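You operate a simulated robot arm through the tools that you are given. There is no shell and no other tool.

Carry out the task below with a simulated robot arm. There is one attempt and no reset: what you move stays moved.

TASK
Warm the big press to 100 C, time dial on 10.
Fine: pull out the red stop button, set both its heat dials, watch TOP and BASE get there; the heat stays on, the guard latched; leave the ram lever.

The check looks at the end state, three seconds after you hand in, the way a careful person would. Anything else that was tipped, shoved, dropped, spilled or broken makes it a failure.

THE ROBOT
A 7-joint arm with a two-finger gripper, fixed in place. Base frame: the origin is on the floor under the middle of its stand, x ahead of it, y to its left, z up. Readings come in m, rad, newtons and seconds.
With the tool pointing down near the work surface it reaches from about 0.22 to 0.7 m from the base axis. Its first joint turns from -1.152 to 1.152 rad. Payload 2.45 kg.
Tool frame: the origin (TCP) lies between the finger pads and is the grasp point; the fingertips stand 0.026 m ahead of it; z points along the fingers, y is the line along which they close. The gripper opens to 0.096 m; its body begins 0.069 m behind the TCP.
Orientation is told as [roll, pitch, yaw] about the base's x, y, z axes, in that order, counted from this pose: with the fingers straight down and closing along the base's y, the tool's x points along the base's -x, its y along +y and its z along -z.

THE INTERFACE
- The arm moves only by the tool send_rows. Its argument "plan" is a list that holds one entry, the list of rows, each a list of 7 numbers: the turn, a rotation vector about the tool's x, y, z in rad, then the shift along the tool's x, y, z in mm, then the opening, from 0 (shut) to 1 (fully open). In form: [[[wx, wy, wz, tx, ty, tz, jaw], ...]]. A call has 1 to 20 rows; each row shifts and turns the commanded pose from where the row before left it, along the tool's axes as they then stand. Rows are played at 5 a second. More than 0.05 m and 0.15 rad between two rows, or a gripper value outside its range, and nothing of the call is played. Where a pose cannot be reached the arm comes as near as it can. A force on the tool above 50 N (or 10 N above the force at the start of the call, whichever is more), or a blocked arm, ends the call early, and 0.2 s more pass. The fingers move at their own pace (about 0.05 m/s each) and stop on an object; they squeeze with about 25 N. The grip force told is the motor's: it shows also when the fingers shut on nothing. Time passes only in rows, and 0.2 s behind the last, so rows that do not move let the fingers close. The reply holds the time, the measured pose of the TCP, the force on the tool along the base axes, the opening and the grip force, in the units named above and with some noise, with the torque about the TCP (base axes, N m) and any sound that the robot's microphone picked up.
- Cameras (640 x 400 px; columns grow to the right, rows downward): "scene" is fixed at [0.1216, -0.3729, 1.4272]; the picture's right is [0.99, -0.13, 0.00], its down [-0.07, -0.53, -0.84] and it looks along [0.11, 0.84, -0.54] (base axes); focal length 214 px, centre (320, 200). "wrist" rides on the gripper at [0.082, 0.003, -0.098] in the tool frame; the picture's right is [-0.04, 1.00, 0.00], its down [-0.73, -0.03, -0.68] and it looks along [-0.68, -0.03, 0.73] (tool axes); focal length 256 px, centre (320, 200). There is no depth. A picture from a camera that has moved, and an enlarged one, comes with that camera's place and axes in the base frame and with its lens.
- capture(camera): a new picture of that camera. The clock stands still meanwhile.
- inspect(camera, box): a new picture of the part [left, top, right, bottom] of that camera's present view, enlarged. The clock stands still meanwhile.
- sign_off(): hands the job in; it is judged then, once.

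Places have to be worked out from the pictures, the camera data and where the tool is seen. Open the gripper and draw the arm clear of the work before you hand the job in, unless the task says otherwise.

The tools are called by a JSON object that holds its "fn" and its "kwargs". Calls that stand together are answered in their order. send_rows: Moves the arm, as the interface text tells. Its arguments: {"type":"object","properties":{"plan":{"type":"array","items":{"type":"array","items":{"type":"array","items":{"type":"number"}}}}},"required":["plan"]} The other tools are called the same way: capture (camera) takes a picture; inspect (camera, box) takes an enlarged picture of a part of a camera's view; sign_off () hands the job in.

At the start:

```text
t: 0.0
position: [0.3877, 0.0366, 1.381]
tool_rot: [-0.001, -0.002, 0.0]
wrist_force: [-0.5, 0.2, 0.4]
wrist_torque: [0.0, 0.02, 0.0]
finger_gap: 0.0958
gripper_force: 0.1
```

scene: 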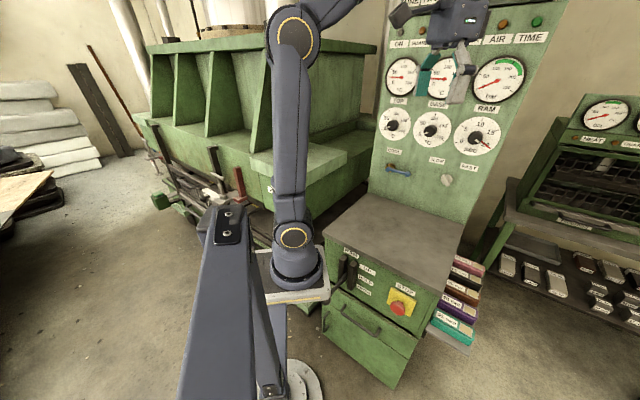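
wrist: 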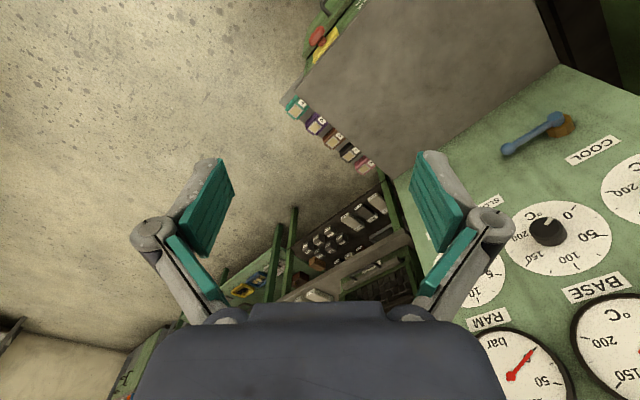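

I'll start by looking closely at the control panel and the surroundings in the scene camera.

{"fn": "inspect", "kwargs": {"camera": "scene", "box": [360, 0, 560, 125]}}

{"fn": "inspect", "kwargs": {"camera": "scene", "box": [360, 90, 520, 190]}}

{"fn": "inspect", "kwargs": {"camera": "scene", "box": [310, 220, 490, 350]}}

{"fn": "inspect", "kwargs": {"camera": "scene", "box": [480, 80, 640, 300]}}

{"fn": "inspect", "kwargs": {"camera": "scene", "box": [120, 90, 360, 240]}}

```text
3.20 times, centred on (460, 62) of scene
camera zoom: at [0.1216, -0.3729, 1.4272], right [0.99, -0.13, 0.0], down [-0.07, -0.53, -0.84], along [0.11, 0.84, -0.54], focal length 686 px, centre (-128, 640)
```

zoom: 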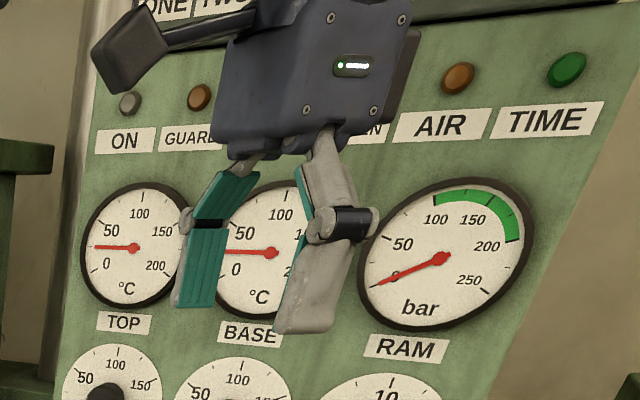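

```text
4.00 times, centred on (440, 140) of scene
camera zoom: at [0.1216, -0.3729, 1.4272], right [0.99, -0.13, 0.0], down [-0.07, -0.53, -0.84], along [0.11, 0.84, -0.54], focal length 858 px, centre (-160, 440)
```

zoom: 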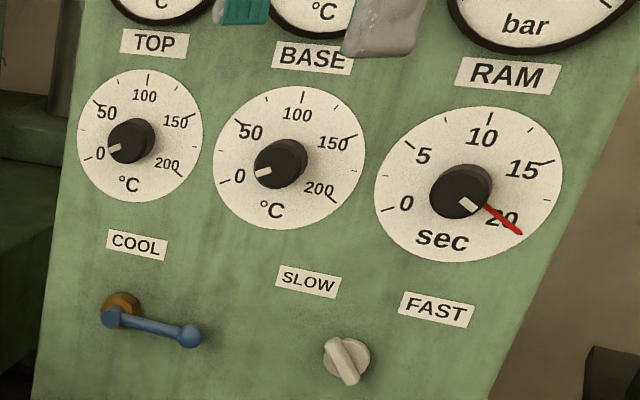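

```text
3.08 times, centred on (400, 285) of scene
camera zoom: at [0.1216, -0.3729, 1.4272], right [0.99, -0.13, 0.0], down [-0.07, -0.53, -0.84], along [0.11, 0.84, -0.54], focal length 660 px, centre (74, -62)
```

zoom: 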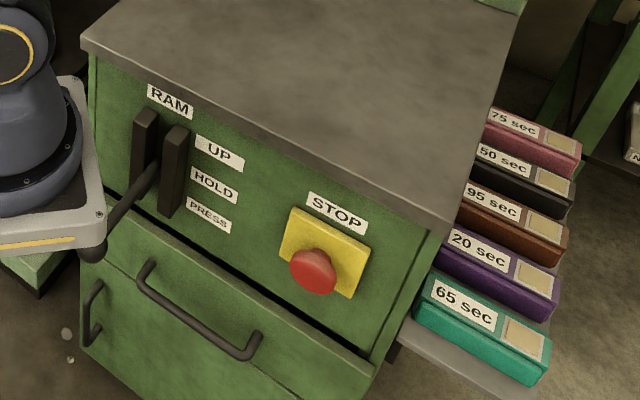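

```text
1.82 times, centred on (560, 190) of scene
camera zoom: at [0.1216, -0.3729, 1.4272], right [0.99, -0.13, 0.0], down [-0.07, -0.53, -0.84], along [0.11, 0.84, -0.54], focal length 390 px, centre (-116, 218)
```

zoom: 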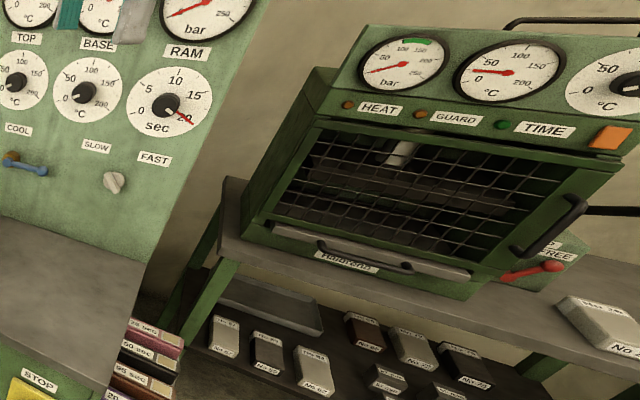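

```text
2.67 times, centred on (240, 165) of scene
camera zoom: at [0.1216, -0.3729, 1.4272], right [0.99, -0.13, 0.0], down [-0.07, -0.53, -0.84], along [0.11, 0.84, -0.54], focal length 572 px, centre (533, 293)
```

zoom: 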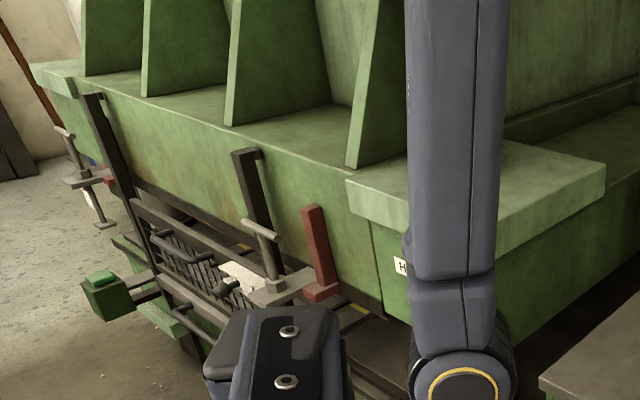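

The panel (TOP/BASE/RAM dials) triangulates to a face about 0.43 m from the tool, facing roughly (-0.56,-0.83); the stop button is at about (0.45, 0.03, 0.69). I'll yaw the tool toward the panel and tilt it up a little so the wrist camera sees the panel squarely.

{"fn": "send_rows", "kwargs": {"plan": [[[0, 0, -0.14, 0, 0, 0, 1], [0, 0, -0.14, 0, 0, 0, 1], [0, 0, -0.14, 0, 0, 0, 1], [0, 0, -0.14, 0, 0, 0, 1], [0, 0, -0.14, 0, 0, 0, 1], [0, 0, -0.14, 0, 0, 0, 1], [0, 0, -0.14, 0, 0, 0, 1], [0, -0.12, 0, 0, 0, 0, 1], [0, -0.12, 0, 0, 0, 0, 1], [0, -0.12, 0, 0, 0, 0, 1], [0, -0.12, 0, 0, 0, 0, 1]]]}}

```text
t: 2.4
position: [0.388, 0.0362, 1.3817]
tool_rot: [-0.001, -0.482, 0.983]
wrist_force: [-0.7, -0.2, -0.3]
wrist_torque: [0.05, -0.01, 0.04]
finger_gap: 0.096
gripper_force: 0.0
```

The pose was reached. Now pictures from both cameras.

{"fn": "capture", "kwargs": {"camera": "wrist"}}

{"fn": "capture", "kwargs": {"camera": "scene"}}

```text
taken
camera wrist: at [0.3208, -0.0613, 1.4315], right [-0.81, 0.59, 0.02], down [0.21, 0.26, 0.94], along [0.55, 0.77, -0.34], focal length 256 px, centre (320, 200)
```

wrist: 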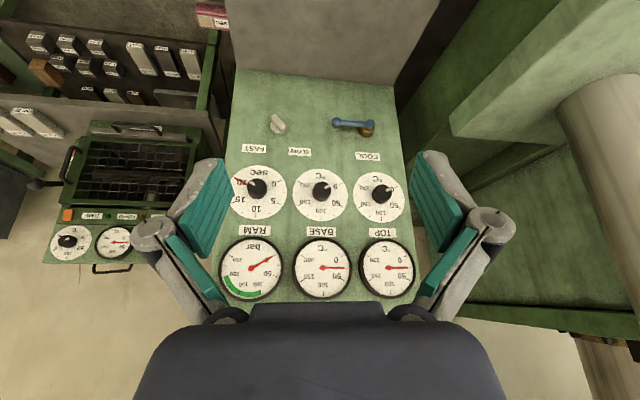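

```text
taken
```

scene: 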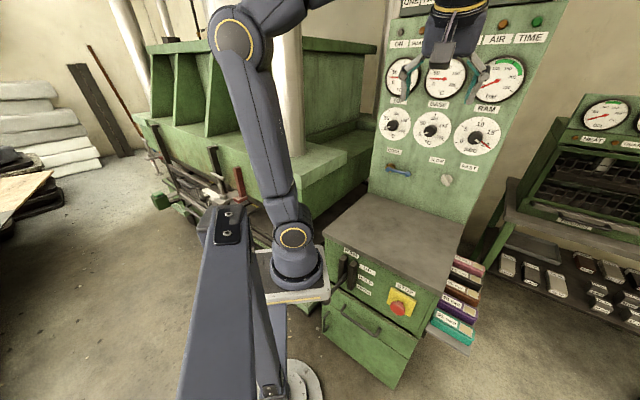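

The wrist camera now sees the panel upside down. I'll zoom in on the dials, gauges and lower controls.

{"fn": "inspect", "kwargs": {"camera": "wrist", "box": [220, 100, 420, 225]}}

{"fn": "inspect", "kwargs": {"camera": "wrist", "box": [210, 220, 430, 305]}}

{"fn": "inspect", "kwargs": {"camera": "scene", "box": [380, 0, 560, 115]}}

{"fn": "inspect", "kwargs": {"camera": "scene", "box": [140, 130, 260, 220]}}

```text
3.20 times, centred on (320, 162) of wrist
camera zoom: at [0.3208, -0.0613, 1.4315], right [-0.81, 0.59, 0.02], down [0.21, 0.26, 0.94], along [0.55, 0.77, -0.34], focal length 819 px, centre (320, 320)
```

zoom: 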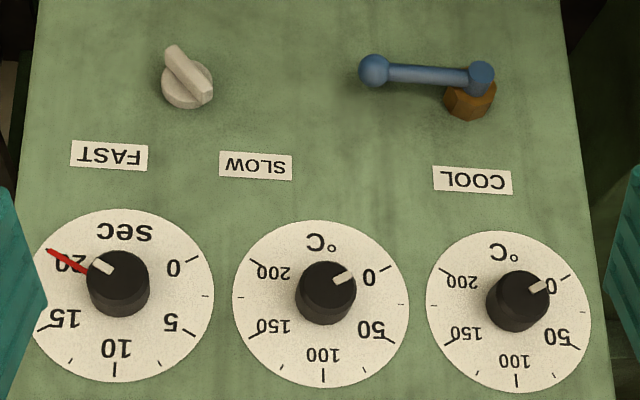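

```text
2.91 times, centred on (320, 262) of wrist
camera zoom: at [0.3208, -0.0613, 1.4315], right [-0.81, 0.59, 0.02], down [0.21, 0.26, 0.94], along [0.55, 0.77, -0.34], focal length 745 px, centre (320, 18)
```

zoom: 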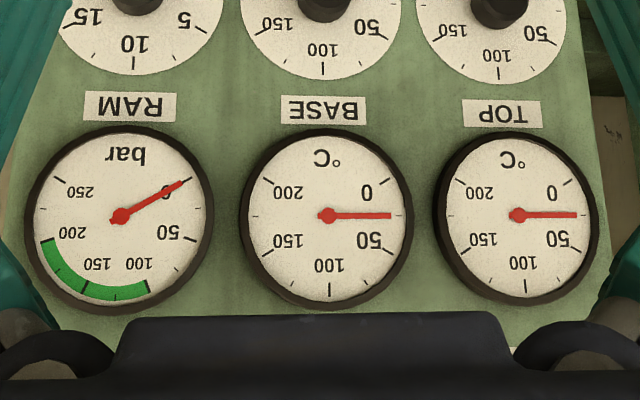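

```text
3.48 times, centred on (470, 58) of scene
camera zoom: at [0.1216, -0.3729, 1.4272], right [0.99, -0.13, 0.0], down [-0.07, -0.53, -0.84], along [0.11, 0.84, -0.54], focal length 746 px, centre (-202, 696)
```

zoom: 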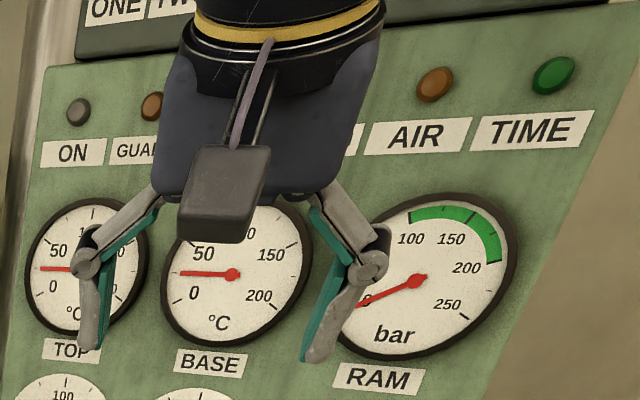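

```text
4.44 times, centred on (200, 175) of scene
camera zoom: at [0.1216, -0.3729, 1.4272], right [0.99, -0.13, 0.0], down [-0.07, -0.53, -0.84], along [0.11, 0.84, -0.54], focal length 953 px, centre (853, 311)
```

zoom: 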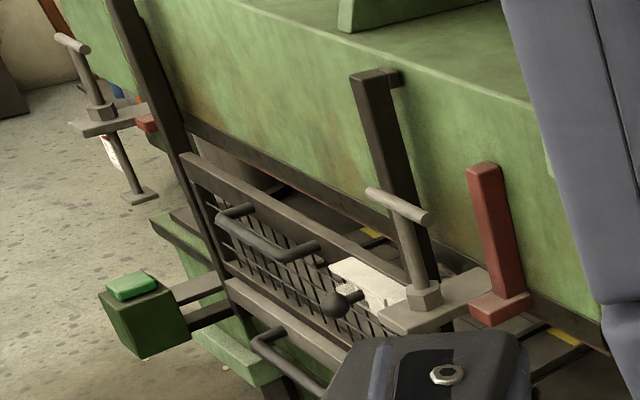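

The dials read 0 (TOP, BASE) and 20 sec, gauges near ambient. The red stop button comes first: I'll move back and down in two halves towards a viewing pose about 0.2 m in front of the button, watching clearance of the desk and ram lever.

{"fn": "send_rows", "kwargs": {"plan": [[[0, 0, 0, 32.05, -3.73, 33.05, 1], [0, 0, 0, 32.05, -3.73, 33.05, 1], [0, 0, 0, 32.05, -3.73, 33.05, 1], [0, 0, 0, 32.05, -3.73, 33.05, 1], [0, 0, 0, 32.05, -3.73, 33.05, 1], [0, 0, 0, 32.05, -3.73, 33.05, 1], [0, 0, 0, 32.05, -3.73, 33.05, 1]]]}}

{"fn": "capture", "kwargs": {"camera": "scene"}}

{"fn": "capture", "kwargs": {"camera": "wrist"}}

```text
t: 4.0
position: [0.3611, -0.0579, 1.0748]
tool_rot: [-0.005, -0.48, 0.981]
wrist_force: [-0.2, 0.3, -0.8]
wrist_torque: [0.0, -0.02, 0.0]
finger_gap: 0.0959
gripper_force: 0.1
```

```text
taken
```

scene: 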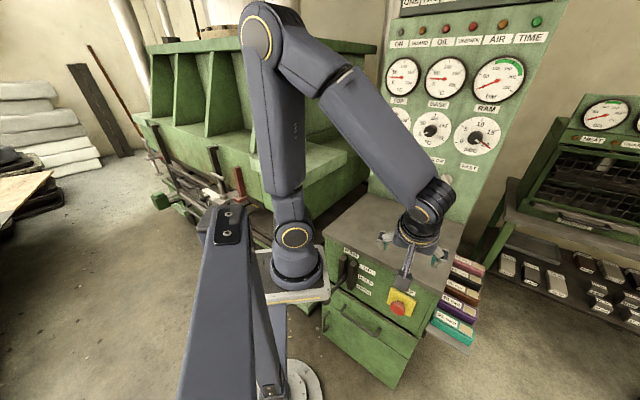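

```text
taken
camera wrist: at [0.2928, -0.1544, 1.124], right [-0.81, 0.59, 0.02], down [0.21, 0.27, 0.94], along [0.55, 0.77, -0.34], focal length 256 px, centre (320, 200)
```

wrist: 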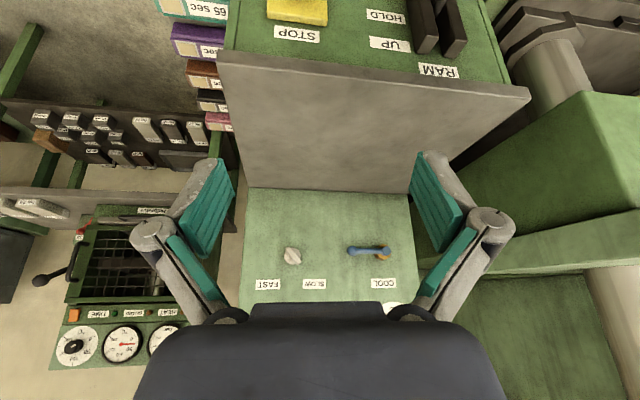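

Clear view of the panel lamps now; I'll zoom on them and then continue the second half of the descent.

{"fn": "inspect", "kwargs": {"camera": "scene", "box": [376, 0, 568, 120]}}

{"fn": "send_rows", "kwargs": {"plan": [[[0, 0, 0, 32.05, -3.73, 33.05, 1], [0, 0, 0, 32.05, -3.73, 33.05, 1], [0, 0, 0, 32.05, -3.73, 33.05, 1], [0, 0, 0, 32.05, -3.73, 33.05, 1], [0, 0, 0, 32.05, -3.73, 33.05, 1]]]}}

{"fn": "capture", "kwargs": {"camera": "scene"}}

{"fn": "capture", "kwargs": {"camera": "wrist"}}

```text
3.33 times, centred on (472, 60) of scene
camera zoom: at [0.1216, -0.3729, 1.4272], right [0.99, -0.13, 0.0], down [-0.07, -0.53, -0.84], along [0.11, 0.84, -0.54], focal length 715 px, centre (-187, 667)
```

zoom: 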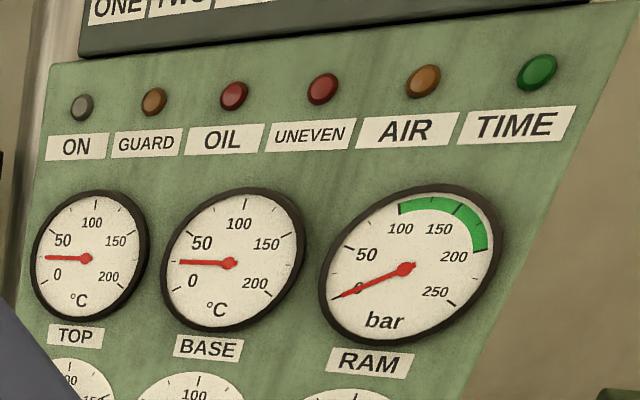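

```text
t: 5.2
position: [0.3395, -0.1208, 0.8556]
tool_rot: [-0.004, -0.479, 0.983]
wrist_force: [-0.5, 0.4, -0.2]
wrist_torque: [0.03, -0.08, 0.01]
finger_gap: 0.0961
gripper_force: 0.1
```

```text
taken
```

scene: 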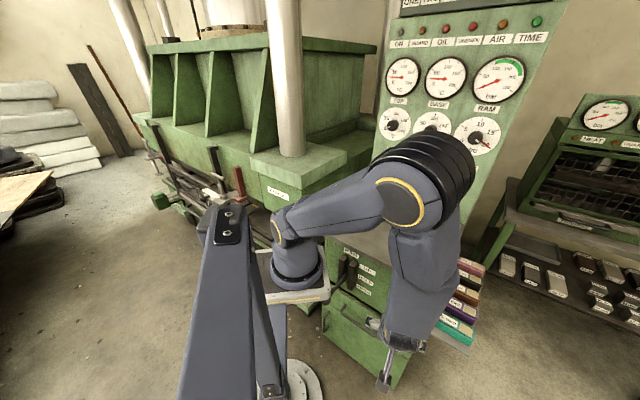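

```text
taken
camera wrist: at [0.2715, -0.2175, 0.9049], right [-0.81, 0.58, 0.02], down [0.21, 0.27, 0.94], along [0.55, 0.77, -0.34], focal length 256 px, centre (320, 200)
```

wrist: 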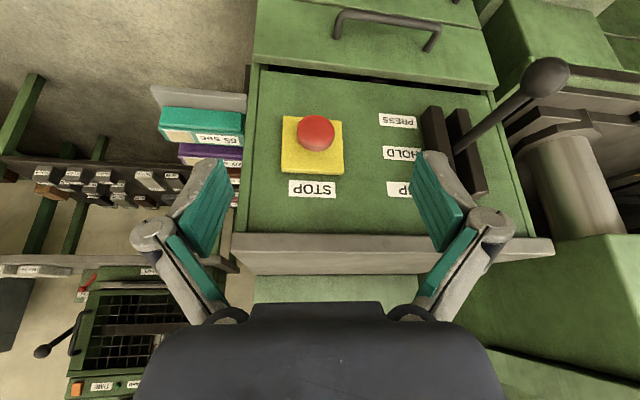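

The button head sits at about (0.453, 0.027, 0.694) on a face whose normal looks like (-0.707,-0.707,0); lever ball at (0.20, 0.085, 0.70). I'll turn the tool horizontal, facing the button, at this safe stand-off.

{"fn": "send_rows", "kwargs": {"plan": [[[0.046, 0, 0.0877, 0, 0, 0, 1], [0.046, 0, 0.0877, 0, 0, 0, 1], [0, -0.1364, 0, 0, 0, 0, 1], [0, -0.1364, 0, 0, 0, 0, 1], [0, -0.1364, 0, 0, 0, 0, 1], [0, -0.1364, 0, 0, 0, 0, 1], [0, -0.1364, 0, 0, 0, 0, 1], [0, -0.1364, 0, 0, 0, 0, 1], [0, -0.1364, 0, 0, 0, 0, 1], [0, -0.1364, 0, 0, 0, 0, 1]]]}}

{"fn": "capture", "kwargs": {"camera": "scene"}}

{"fn": "capture", "kwargs": {"camera": "wrist"}}

```text
t: 7.4
position: [0.421, -0.1996, 0.9229]
tool_rot: [2.581, -1.566, -1.793]
wrist_force: [-0.2, -0.8, -0.7]
wrist_torque: [0.02, 0.0, 0.02]
finger_gap: 0.0962
gripper_force: 0.0
out of reach, approached as far as the arm can: row 1, 2, 3, 4, 5, 6, 7, 8, 9, 10
```

```text
taken
```

scene: 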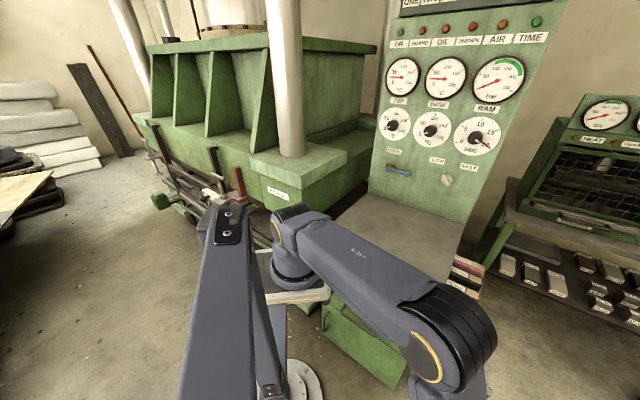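

```text
taken
camera wrist: at [0.3494, -0.267, 0.8414], right [-0.71, 0.71, 0.04], down [-0.46, -0.5, 0.73], along [0.54, 0.5, 0.68], focal length 256 px, centre (320, 200)
```

wrist: 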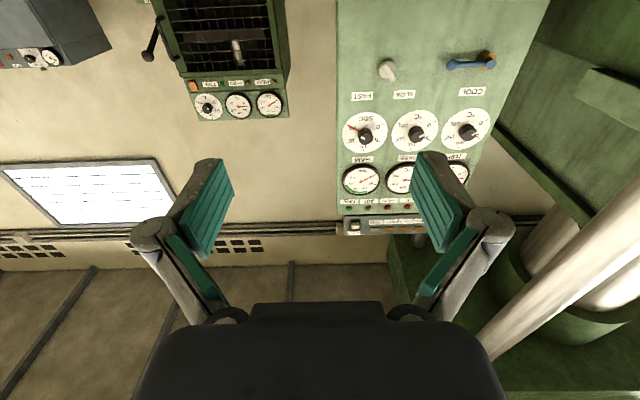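

The horizontal pose is out of reach so near the base (the arm folded under); nothing was touched. I'll tilt the tool back to about 45° down, still facing the button at yaw 45°, which keeps the elbow up over the desk.

{"fn": "send_rows", "kwargs": {"plan": [[[0, 0.128, 0, 0, 0, 0, 1], [0, 0.128, 0, 0, 0, 0, 1], [0, 0.128, 0, 0, 0, 0, 1], [0, 0.128, 0, 0, 0, 0, 1], [0, 0.128, 0, 0, 0, 0, 1], [0, 0.128, 0, 0, 0, 0, 1]]]}}

{"fn": "capture", "kwargs": {"camera": "scene"}}

{"fn": "capture", "kwargs": {"camera": "wrist"}}

```text
t: 8.8
position: [0.4207, -0.1989, 0.9227]
tool_rot: [-0.006, -0.802, 0.784]
wrist_force: [0.3, 0.7, 0.2]
wrist_torque: [0.02, 0.0, 0.01]
finger_gap: 0.0961
gripper_force: 0.1
```

```text
taken
```

scene: 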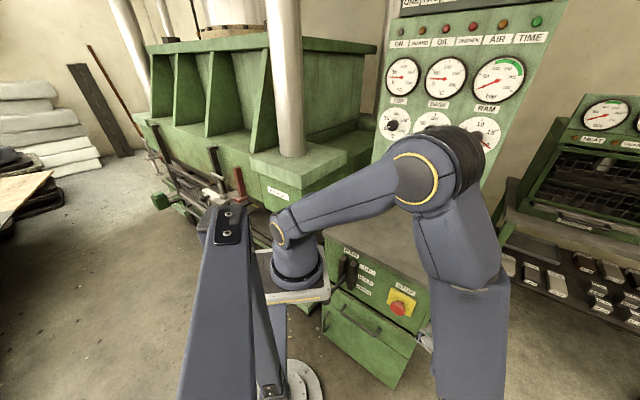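

```text
taken
camera wrist: at [0.3285, -0.2877, 0.932], right [-0.68, 0.73, 0.03], down [0.03, 0.0, 1.0], along [0.73, 0.69, -0.02], focal length 256 px, centre (320, 200)
```

wrist: 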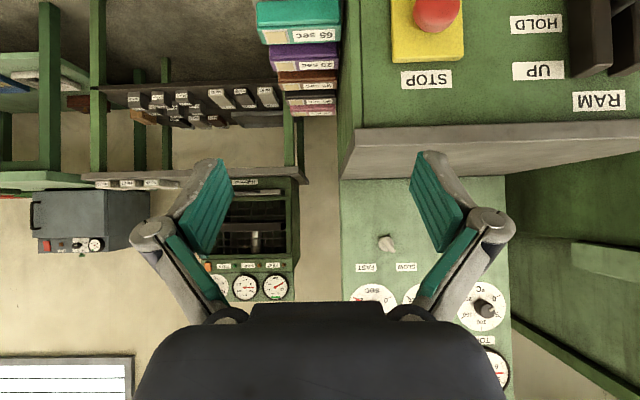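

The tool is now 45° down, facing the cabinet front. I'll move to a pre-grasp point about 0.1 m out from and slightly above the button head.

{"fn": "send_rows", "kwargs": {"plan": [[[0, 0, 0, 12.4, 27.4, 34.8, 1], [0, 0, 0, 12.4, 27.4, 34.8, 1], [0, 0, 0, 12.4, 27.4, 34.8, 1], [0, 0, 0, 12.4, 27.4, 34.8, 1], [0, 0, 0, 12.4, 27.4, 34.8, 1]]]}}

{"fn": "capture", "kwargs": {"camera": "scene"}}

{"fn": "capture", "kwargs": {"camera": "wrist"}}

```text
t: 10.0
position: [0.4568, -0.1226, 0.7966]
tool_rot: [0.021, -0.802, 0.781]
wrist_force: [0.1, 0.1, -0.6]
wrist_torque: [0.03, 0.04, 0.01]
finger_gap: 0.0958
gripper_force: 0.1
out of reach, approached as far as the arm can: row 2, 3, 4, 5
```

```text
taken
```

scene: 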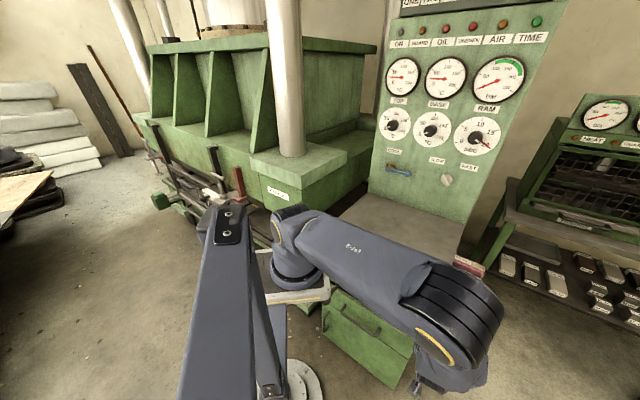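

```text
taken
camera wrist: at [0.367, -0.2116, 0.8064], right [-0.69, 0.72, 0.04], down [0.05, -0.01, 1.0], along [0.72, 0.69, -0.02], focal length 256 px, centre (320, 200)
```

wrist: 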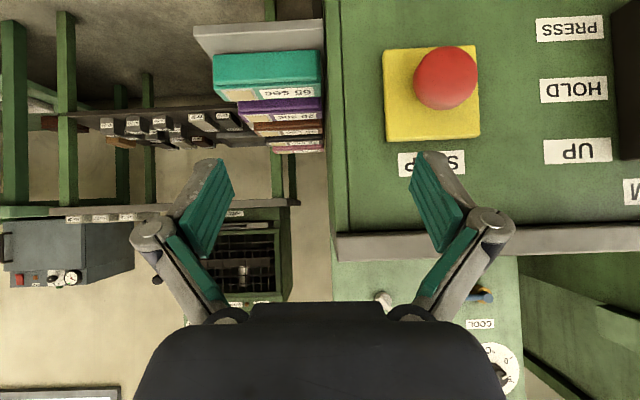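

The arm stalled at its first-joint limit (elbow swung right), 0.11 m to the right of the button. I'll instead slide in diagonally, with the wrist farther from the base, ending just above and in front of the head.

{"fn": "send_rows", "kwargs": {"plan": [[[0, 0, 0, -6.2, 27.1, 16.0, 1], [0, 0, 0, -6.2, 27.1, 16.0, 1], [0, 0, 0, -6.2, 27.1, 16.0, 1], [0, 0, 0, -6.2, 27.1, 16.0, 1]]]}}

{"fn": "capture", "kwargs": {"camera": "scene"}}

{"fn": "capture", "kwargs": {"camera": "wrist"}}

```text
t: 11.0
position: [0.5035, -0.0785, 0.7958]
tool_rot: [0.014, -0.801, 0.783]
wrist_force: [-0.5, -0.3, 0.1]
wrist_torque: [0.01, 0.0, -0.01]
finger_gap: 0.0963
gripper_force: 0.0
out of reach, approached as far as the arm can: row 1, 2, 3, 4
```

```text
taken
```

scene: 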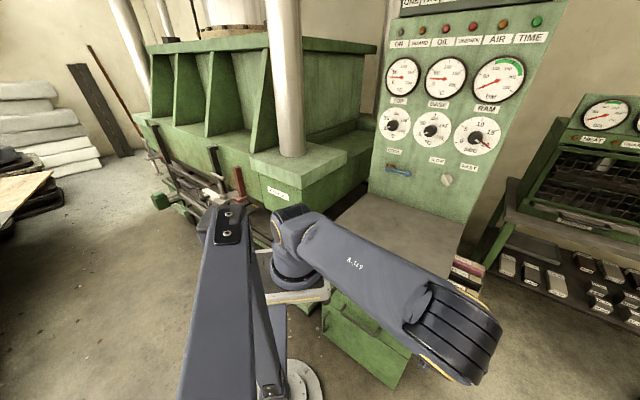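

```text
taken
camera wrist: at [0.4128, -0.1689, 0.8067], right [-0.69, 0.72, 0.04], down [0.04, -0.01, 1.0], along [0.72, 0.69, -0.02], focal length 256 px, centre (320, 200)
```

wrist: 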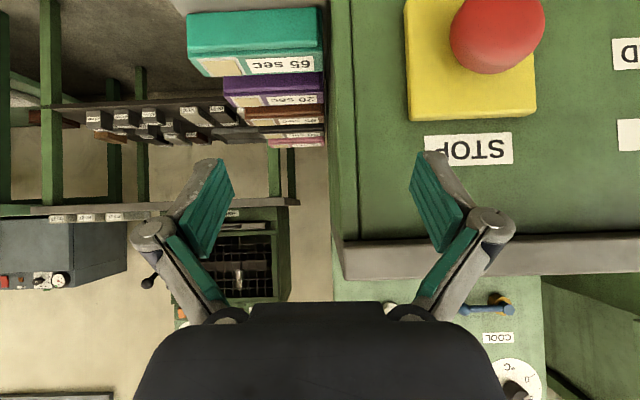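

Lateral motion is blocked in this configuration (wrist/elbow limit with such a flat tool). I'll back out along the tool axis and steepen the tool to about 30° from vertical, which should suit the arm better.

{"fn": "send_rows", "kwargs": {"plan": [[[0, 0, 0, 0, 0, -45, 1], [0, 0, 0, 0, 0, -45, 1], [0, 0, 0, 0, 0, -45, 1], [0, 0, 0, 0, 0, -45, 1], [0, 0.1, 0, 0, 0, 0, 1], [0, 0.1, 0, 0, 0, 0, 1], [0, 0.1, 0, 0, 0, 0, 1]]]}}

{"fn": "capture", "kwargs": {"camera": "scene"}}

{"fn": "capture", "kwargs": {"camera": "wrist"}}

```text
t: 12.6
position: [0.4132, -0.1691, 0.9232]
tool_rot: [-0.003, -0.502, 0.782]
wrist_force: [0.1, -0.2, -0.6]
wrist_torque: [0.0, 0.02, 0.0]
finger_gap: 0.096
gripper_force: 0.1
```

```text
taken
```

scene: 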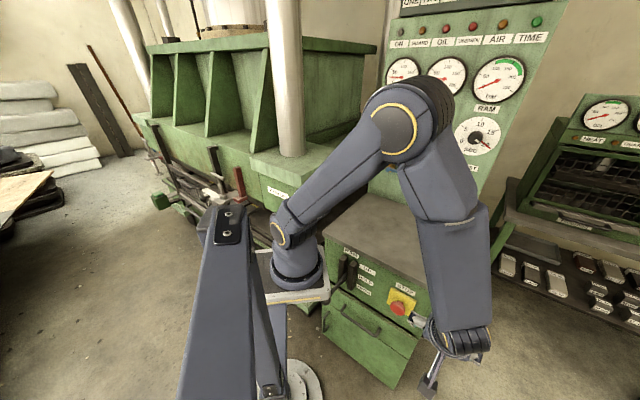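

```text
taken
camera wrist: at [0.3264, -0.2517, 0.9693], right [-0.68, 0.73, 0.02], down [0.24, 0.2, 0.95], along [0.69, 0.65, -0.32], focal length 256 px, centre (320, 200)
```

wrist: 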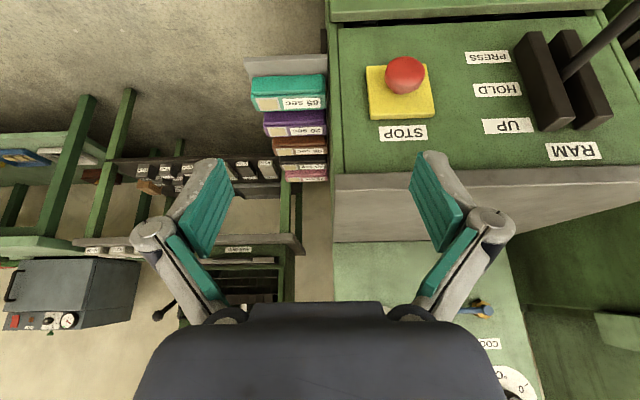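

This configuration is healthy (elbow up). Button re-measured at about (0.452, 0.029, 0.694). Moving to a point 5 cm out and 8 cm above it.

{"fn": "send_rows", "kwargs": {"plan": [[[0, 0, 0, -6.1, 22.2, 37.4, 1], [0, 0, 0, -6.1, 22.2, 37.4, 1], [0, 0, 0, -6.1, 22.2, 37.4, 1], [0, 0, 0, -6.1, 22.2, 37.4, 1], [0, 0, 0, -6.1, 22.2, 37.4, 1]]]}}

{"fn": "capture", "kwargs": {"camera": "scene"}}

{"fn": "capture", "kwargs": {"camera": "wrist"}}

```text
t: 13.8
position: [0.4311, -0.0279, 0.7848]
tool_rot: [-0.004, -0.504, 0.779]
wrist_force: [0.8, 0.9, -0.5]
wrist_torque: [0.0, 0.01, 0.02]
finger_gap: 0.0957
gripper_force: 0.0
out of reach, approached as far as the arm can: row 3, 4
```

```text
taken
```

scene: 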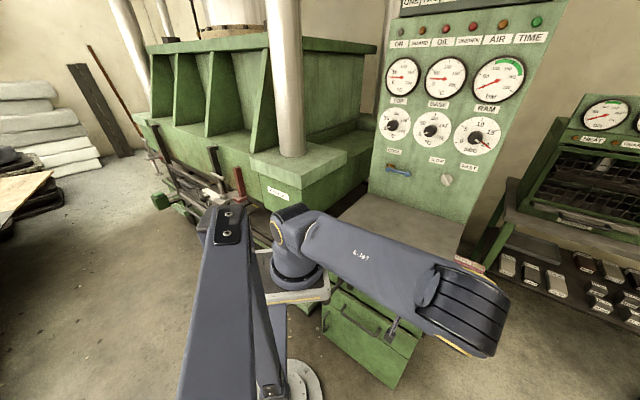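

```text
taken
camera wrist: at [0.345, -0.1091, 0.831], right [-0.68, 0.74, 0.02], down [0.24, 0.2, 0.95], along [0.69, 0.65, -0.32], focal length 256 px, centre (320, 200)
```

wrist: 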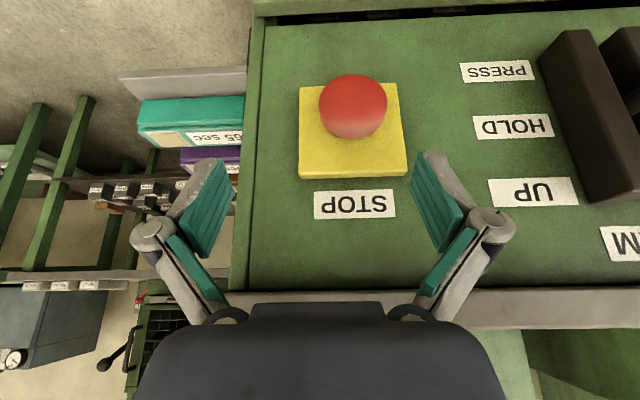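

The head is at (0.451, 0.028, 0.694), about 54 mm wide. I'll continue to the point just above/in front of it, aiming slightly left, to see whether the arm follows.

{"fn": "send_rows", "kwargs": {"plan": [[[0, 0, 0, 0, 0, 0, 1], [0, 0, 0, -8, 11.8, 2, 1], [0, 0, 0, -8, 11.8, 2, 1]]]}}

{"fn": "capture", "kwargs": {"camera": "wrist"}}

{"fn": "capture", "kwargs": {"camera": "scene"}}

```text
t: 14.6
position: [0.426, 0.0029, 0.7904]
tool_rot: [-0.003, -0.504, 0.784]
wrist_force: [-0.9, 0.3, 0.3]
wrist_torque: [0.01, 0.03, -0.03]
finger_gap: 0.096
gripper_force: 0.0
```

```text
taken
camera wrist: at [0.3402, -0.08, 0.8359], right [-0.68, 0.73, 0.02], down [0.24, 0.2, 0.95], along [0.69, 0.65, -0.32], focal length 256 px, centre (320, 200)
```

wrist: 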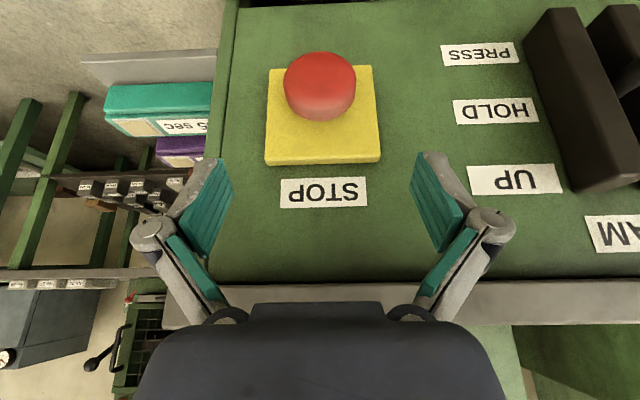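

```text
taken
```

scene: 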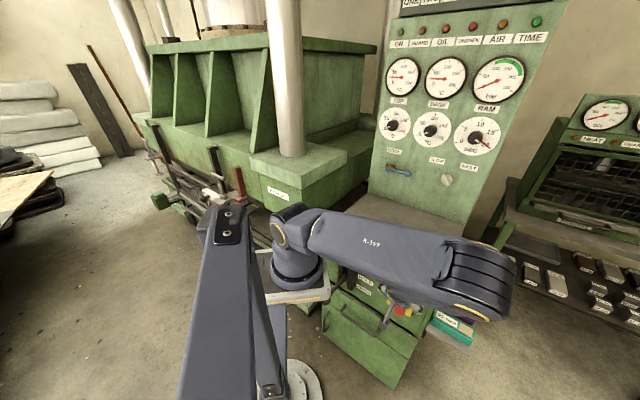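

Centered laterally on the head (TCP and head agree within 2 mm). I'll descend two thirds of the way with the fingers open on both sides and check.

{"fn": "send_rows", "kwargs": {"plan": [[[0, 0, 0, 6.6, 0, 33, 1], [0, 0, 0, 6.6, 0, 33, 1]]]}}

{"fn": "capture", "kwargs": {"camera": "wrist"}}

```text
t: 15.2
position: [0.4404, 0.0164, 0.7245]
tool_rot: [-0.002, -0.504, 0.784]
wrist_force: [-0.2, -0.3, -0.1]
wrist_torque: [0.0, 0.0, 0.02]
finger_gap: 0.0961
gripper_force: 0.1
```

```text
taken
camera wrist: at [0.3548, -0.0653, 0.7716], right [-0.68, 0.73, 0.02], down [0.24, 0.2, 0.95], along [0.69, 0.65, -0.31], focal length 256 px, centre (320, 200)
```

wrist: 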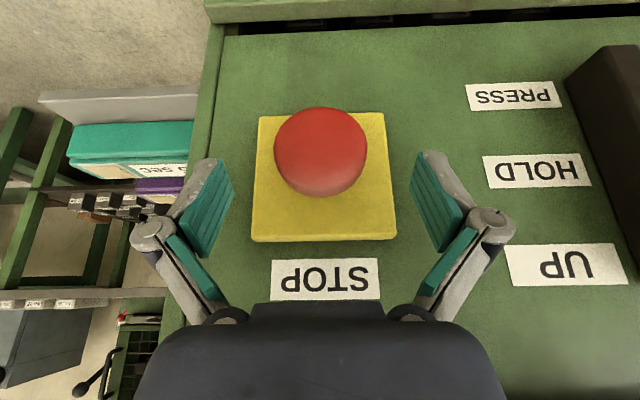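

The head sits midway between the pads, ahead of them. One more 34 mm step along the tool brings it between the pads.

{"fn": "send_rows", "kwargs": {"plan": [[[0, 0, 0, 2.5, 0, 17, 1], [0, 0, 0, 2.5, 0, 17, 1]]]}}

{"fn": "capture", "kwargs": {"camera": "wrist"}}

```text
t: 15.8
position: [0.4487, 0.026, 0.6946]
tool_rot: [-0.004, -0.504, 0.784]
wrist_force: [0.3, 0.5, -0.3]
wrist_torque: [-0.01, -0.01, 0.01]
finger_gap: 0.0958
gripper_force: 0.0
```

```text
taken
camera wrist: at [0.3629, -0.0567, 0.7401], right [-0.68, 0.73, 0.02], down [0.24, 0.2, 0.95], along [0.69, 0.65, -0.31], focal length 256 px, centre (320, 200)
```

wrist: 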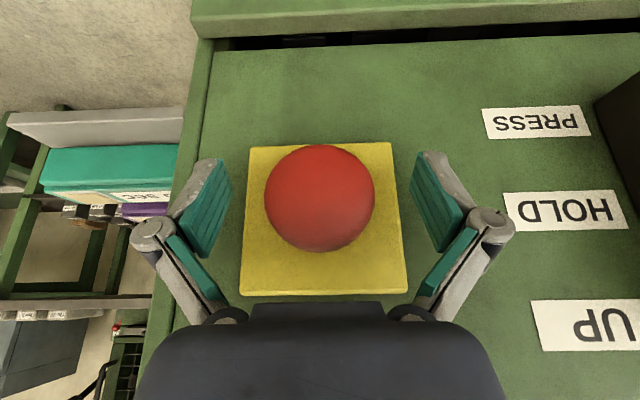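

The head is between the pads. Closing the gripper on it in place.

{"fn": "send_rows", "kwargs": {"plan": [[[0, 0, 0, 0, 0, 0, 0.3], [0, 0, 0, 0, 0, 0, 0.3], [0, 0, 0, 0, 0, 0, 0.2], [0, 0, 0, 0, 0, 0, 0.2]]]}}

{"fn": "capture", "kwargs": {"camera": "wrist"}}

```text
t: 16.8
position: [0.4488, 0.0249, 0.6932]
tool_rot: [-0.002, -0.504, 0.783]
wrist_force: [-0.1, -0.7, 1.5]
wrist_torque: [0.03, 0.01, -0.03]
finger_gap: 0.0496
gripper_force: 36.6
```

```text
taken
camera wrist: at [0.363, -0.0569, 0.7404], right [-0.68, 0.73, 0.02], down [0.24, 0.2, 0.95], along [0.69, 0.65, -0.31], focal length 256 px, centre (320, 200)
```

wrist: 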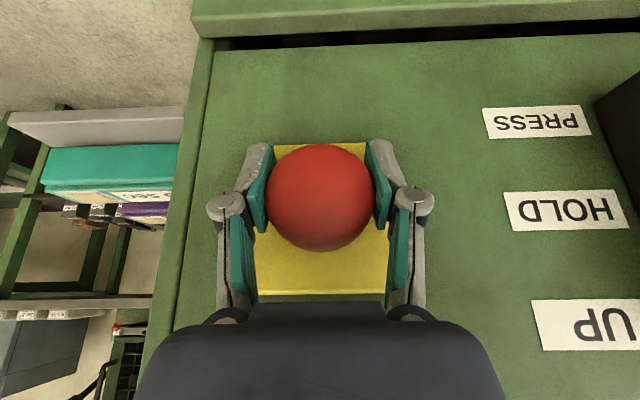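

Firm grip (gap 49.6 mm). Now pulling straight out along the face normal, 3 mm per row.

{"fn": "send_rows", "kwargs": {"plan": [[[0, 0, 0, 2.63, 0, -1.45, 0.2], [0, 0, 0, 2.63, 0, -1.45, 0.2], [0, 0, 0, 2.63, 0, -1.45, 0.2], [0, 0, 0, 2.63, 0, -1.45, 0.2], [0, 0, 0, 2.63, 0, -1.45, 0.2]]]}}

{"fn": "capture", "kwargs": {"camera": "wrist"}}

{"fn": "capture", "kwargs": {"camera": "scene"}}

```text
t: 18.0
position: [0.4393, 0.0145, 0.6933]
tool_rot: [-0.005, -0.505, 0.788]
wrist_force: [5.1, 6.8, 22.1]
wrist_torque: [0.18, -0.22, -0.11]
finger_gap: 0.0495
gripper_force: 44.5
```

```text
taken
camera wrist: at [0.3528, -0.0673, 0.7399], right [-0.68, 0.73, 0.01], down [0.24, 0.2, 0.95], along [0.69, 0.65, -0.31], focal length 256 px, centre (320, 200)
```

wrist: 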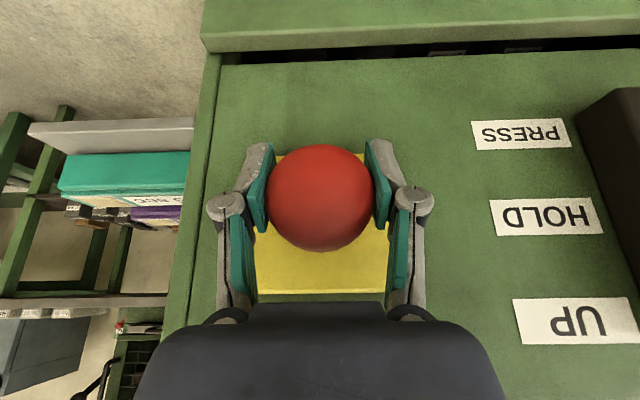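

```text
taken
```

scene: 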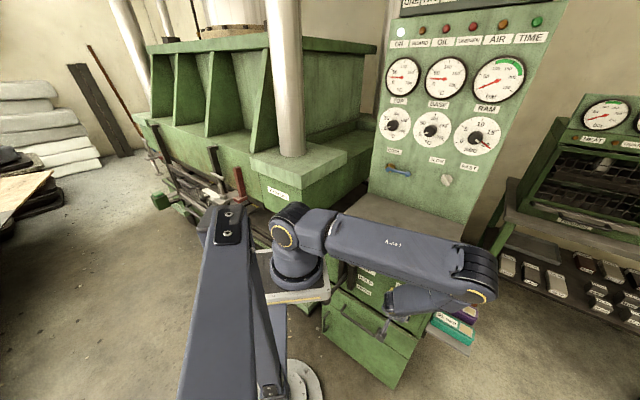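

The ON lamp now looks lit. I'll zoom to confirm before letting go.

{"fn": "inspect", "kwargs": {"camera": "scene", "box": [380, 0, 560, 115]}}

```text
3.48 times, centred on (470, 58) of scene
camera zoom: at [0.1214, -0.3728, 1.4272], right [0.99, -0.13, 0.0], down [-0.07, -0.53, -0.84], along [0.11, 0.84, -0.54], focal length 746 px, centre (-202, 696)
```

zoom: 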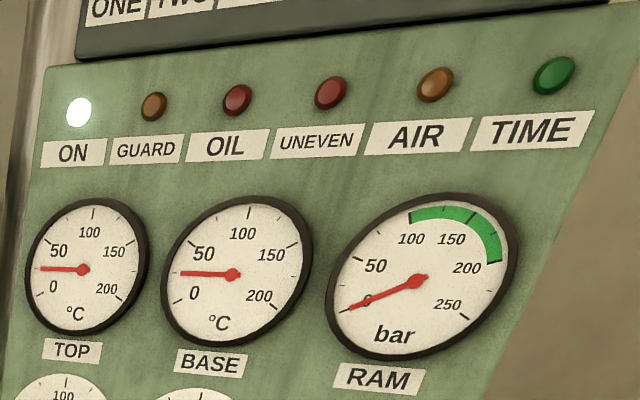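

ON is lit: the stop is pulled out, and GUARD/OIL/UNEVEN/AIR warning lamps are dark. I release the head, then back away from it along the face normal.

{"fn": "send_rows", "kwargs": {"plan": [[[0, 0, 0, 0, 0, 0, 0.7], [0, 0, 0, 0, 0, 0, 1], [0, 0, 0, 0, 0, 0, 1], [0, 0, 0, 0, 0, 0, 1], [0, 0, 0, 8.7, 0, -4.8, 1], [0, 0, 0, 8.7, 0, -4.8, 1], [0, 0, 0, 8.7, 0, -4.8, 1]]]}}

{"fn": "capture", "kwargs": {"camera": "wrist"}}

{"fn": "capture", "kwargs": {"camera": "scene"}}

```text
t: 19.6
position: [0.4179, -0.0077, 0.6932]
tool_rot: [-0.004, -0.504, 0.785]
wrist_force: [0.2, -0.3, -0.4]
wrist_torque: [-0.01, 0.03, -0.01]
finger_gap: 0.0957
gripper_force: 0.0
```

```text
taken
camera wrist: at [0.3309, -0.0892, 0.7396], right [-0.68, 0.73, 0.02], down [0.24, 0.2, 0.95], along [0.69, 0.65, -0.31], focal length 256 px, centre (320, 200)
```

wrist: 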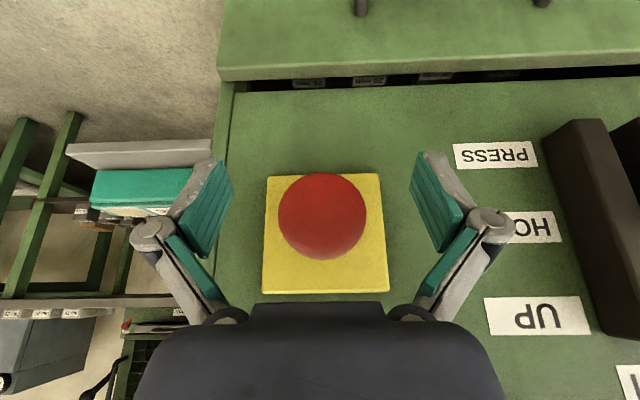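

```text
taken
```

scene: 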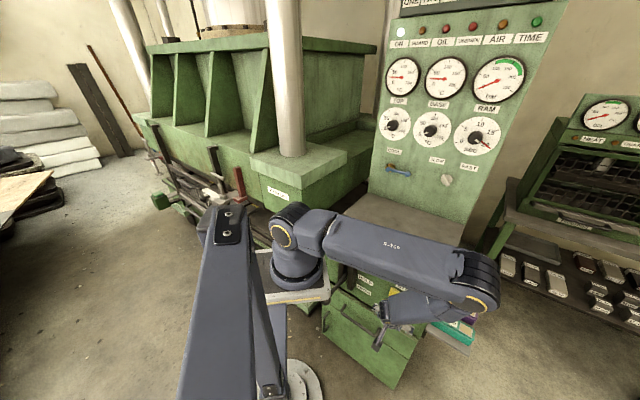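

Button remains out with ON lit. I'll retreat back and up along the way I came, to the open-space pose at about (0.41, -0.17, 0.92).

{"fn": "send_rows", "kwargs": {"plan": [[[0, 0, 0, 0, 0, -45, 1], [0, 0, 0, 0, 0, -45, 1], [0, 0, 0, -1.6, -22.2, -33.6, 1], [0, 0, 0, -1.6, -22.2, -33.6, 1], [0, 0, 0, -1.6, -22.2, -33.6, 1], [0, 0, 0, -1.6, -22.2, -33.6, 1], [0, 0, 0, -1.6, -22.2, -33.6, 1]]]}}

{"fn": "capture", "kwargs": {"camera": "scene"}}

{"fn": "capture", "kwargs": {"camera": "wrist"}}

```text
t: 21.2
position: [0.4111, -0.1694, 0.925]
tool_rot: [-0.001, -0.504, 0.783]
wrist_force: [0.7, 0.1, 0.5]
wrist_torque: [0.01, 0.0, -0.05]
finger_gap: 0.0961
gripper_force: 0.0
```

```text
taken
```

scene: 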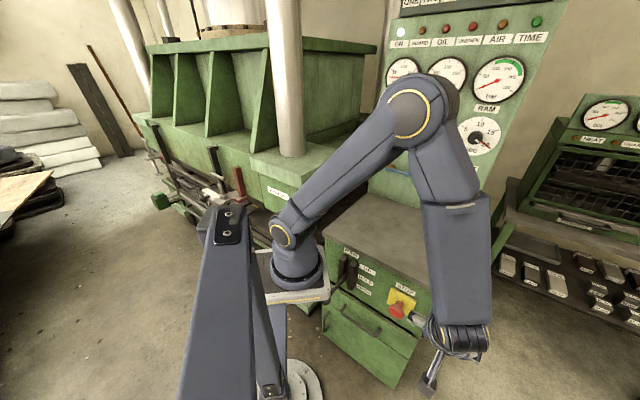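

```text
taken
camera wrist: at [0.325, -0.2505, 0.9718], right [-0.68, 0.73, 0.02], down [0.24, 0.2, 0.95], along [0.69, 0.65, -0.31], focal length 256 px, centre (320, 200)
```

wrist: 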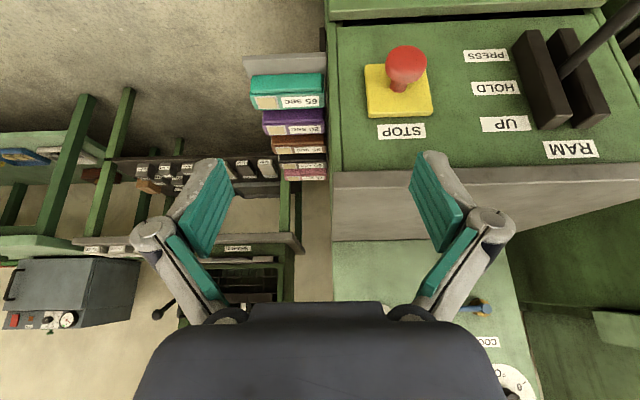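

The stem is visible: stop clearly out. Next I raise the arm in free space to about (0.40, 0.10, 1.35) in front of the control panel.

{"fn": "send_rows", "kwargs": {"plan": [[[0, 0, 0, -20.5, 15.6, -34.4, 1], [0, 0, 0, -20.5, 15.6, -34.4, 1], [0, 0, 0, -20.5, 15.6, -34.4, 1], [0, 0, 0, -20.5, 15.6, -34.4, 1], [0, 0, 0, -20.5, 15.6, -34.4, 1], [0, 0, 0, -37.4, 17.2, -16.1, 1], [0, 0, 0, -37.4, 17.2, -16.1, 1], [0, 0, 0, -37.4, 17.2, -16.1, 1], [0, 0, 0, -37.4, 17.2, -16.1, 1], [0, 0, 0, -37.4, 17.2, -16.1, 1], [0, 0, 0, -37.4, 17.2, -16.1, 1], [0, 0, 0, -37.4, 17.2, -16.1, 1]]]}}

{"fn": "capture", "kwargs": {"camera": "scene"}}

{"fn": "capture", "kwargs": {"camera": "wrist"}}

```text
t: 23.8
position: [0.3967, 0.1029, 1.3485]
tool_rot: [-0.002, -0.505, 0.782]
wrist_force: [-0.9, -0.5, -0.6]
wrist_torque: [-0.08, 0.0, -0.01]
finger_gap: 0.0961
gripper_force: 0.0
```

```text
taken
```

scene: 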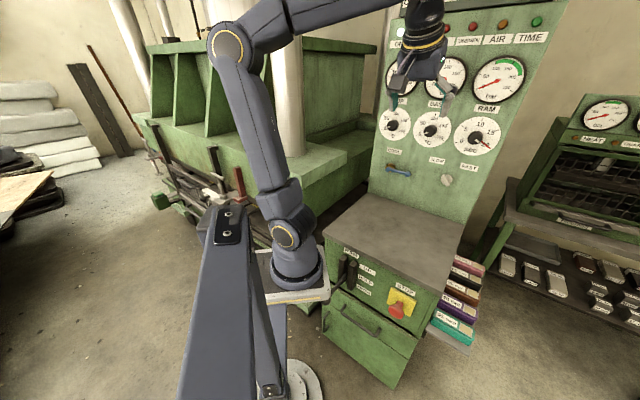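

```text
taken
camera wrist: at [0.3109, 0.0202, 1.3953], right [-0.68, 0.73, 0.02], down [0.24, 0.2, 0.95], along [0.69, 0.65, -0.32], focal length 256 px, centre (320, 200)
```

wrist: 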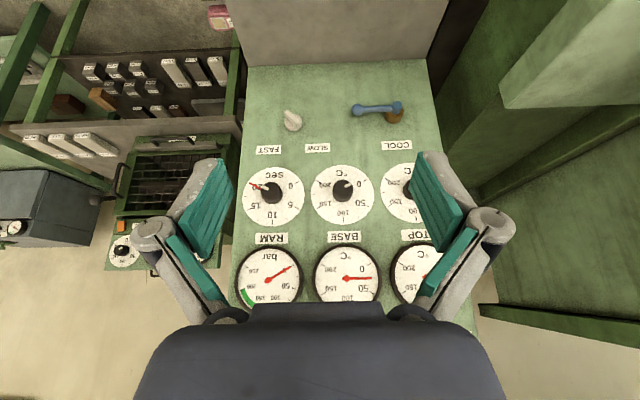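

Panel measured: SEC knob ≈(0.742,0.288,1.209), BASE ≈(0.64,0.395,1.205), TOP ≈(0.53,0.475,1.215). Now I pitch the tool up toward horizontal here, 0.37 m from the panel, and look.

{"fn": "send_rows", "kwargs": {"plan": [[[0, -0.135, 0, 0, 0, 0, 1], [0, -0.135, 0, 0, 0, 0, 1], [0, -0.135, 0, 0, 0, 0, 1], [0, -0.135, 0, 0, 0, 0, 1], [0, -0.135, 0, 0, 0, 0, 1], [0, -0.135, 0, 0, 0, 0, 1], [0, -0.135, 0, 0, 0, 0, 1]]]}}

{"fn": "capture", "kwargs": {"camera": "scene"}}

{"fn": "capture", "kwargs": {"camera": "wrist"}}

```text
t: 25.4
position: [0.3988, 0.1018, 1.3476]
tool_rot: [-0.03, -1.449, 0.812]
wrist_force: [0.3, -1.0, -0.8]
wrist_torque: [-0.04, -0.02, 0.01]
finger_gap: 0.0959
gripper_force: 0.0
```

```text
taken
```

scene: 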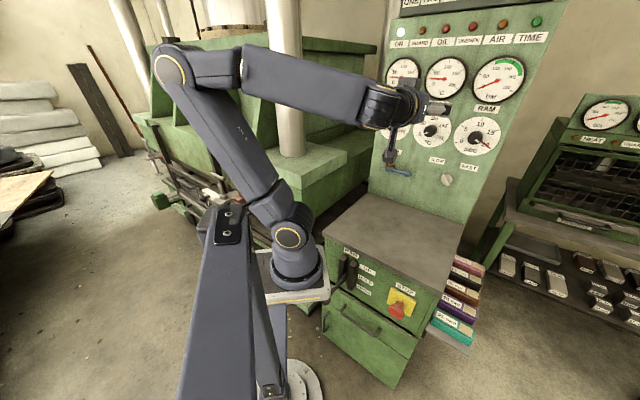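

```text
taken
camera wrist: at [0.3214, 0.0268, 1.2794], right [-0.7, 0.71, 0.04], down [-0.4, -0.43, 0.81], along [0.59, 0.55, 0.59], focal length 256 px, centre (320, 200)
```

wrist: 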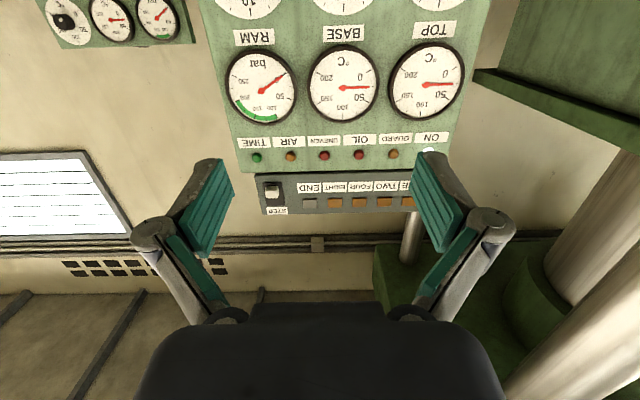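

The arm reaches the horizontal pose easily here. There's a written sheet on the wall and a small box above the panel; I'll read them.

{"fn": "inspect", "kwargs": {"camera": "wrist", "box": [0, 140, 150, 245]}}

{"fn": "inspect", "kwargs": {"camera": "wrist", "box": [220, 120, 460, 220]}}

{"fn": "inspect", "kwargs": {"camera": "wrist", "box": [210, 0, 480, 170]}}

```text
3.81 times, centred on (75, 192) of wrist
camera zoom: at [0.3214, 0.0268, 1.2794], right [-0.7, 0.71, 0.04], down [-0.4, -0.43, 0.81], along [0.59, 0.55, 0.59], focal length 975 px, centre (1253, 229)
```

zoom: 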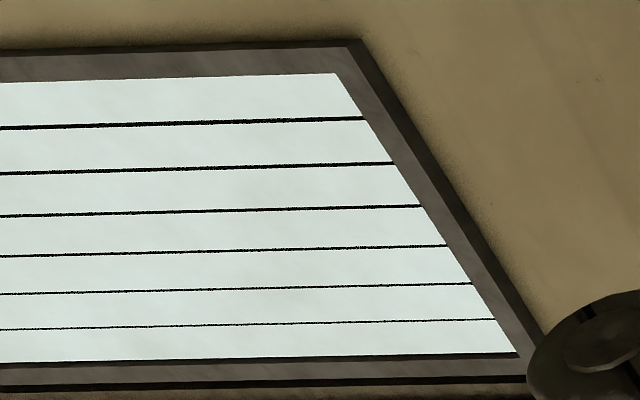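

```text
2.67 times, centred on (340, 170) of wrist
camera zoom: at [0.3214, 0.0268, 1.2794], right [-0.7, 0.71, 0.04], down [-0.4, -0.43, 0.81], along [0.59, 0.55, 0.59], focal length 683 px, centre (267, 280)
```

zoom: 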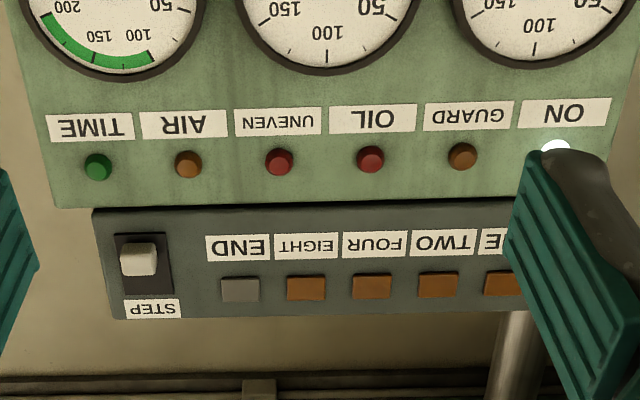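

```text
2.35 times, centred on (345, 85) of wrist
camera zoom: at [0.3214, 0.0268, 1.2794], right [-0.7, 0.71, 0.04], down [-0.4, -0.43, 0.81], along [0.59, 0.55, 0.59], focal length 602 px, centre (261, 471)
```

zoom: 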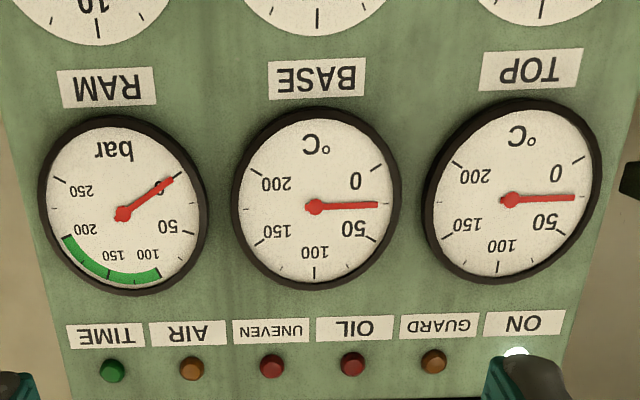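

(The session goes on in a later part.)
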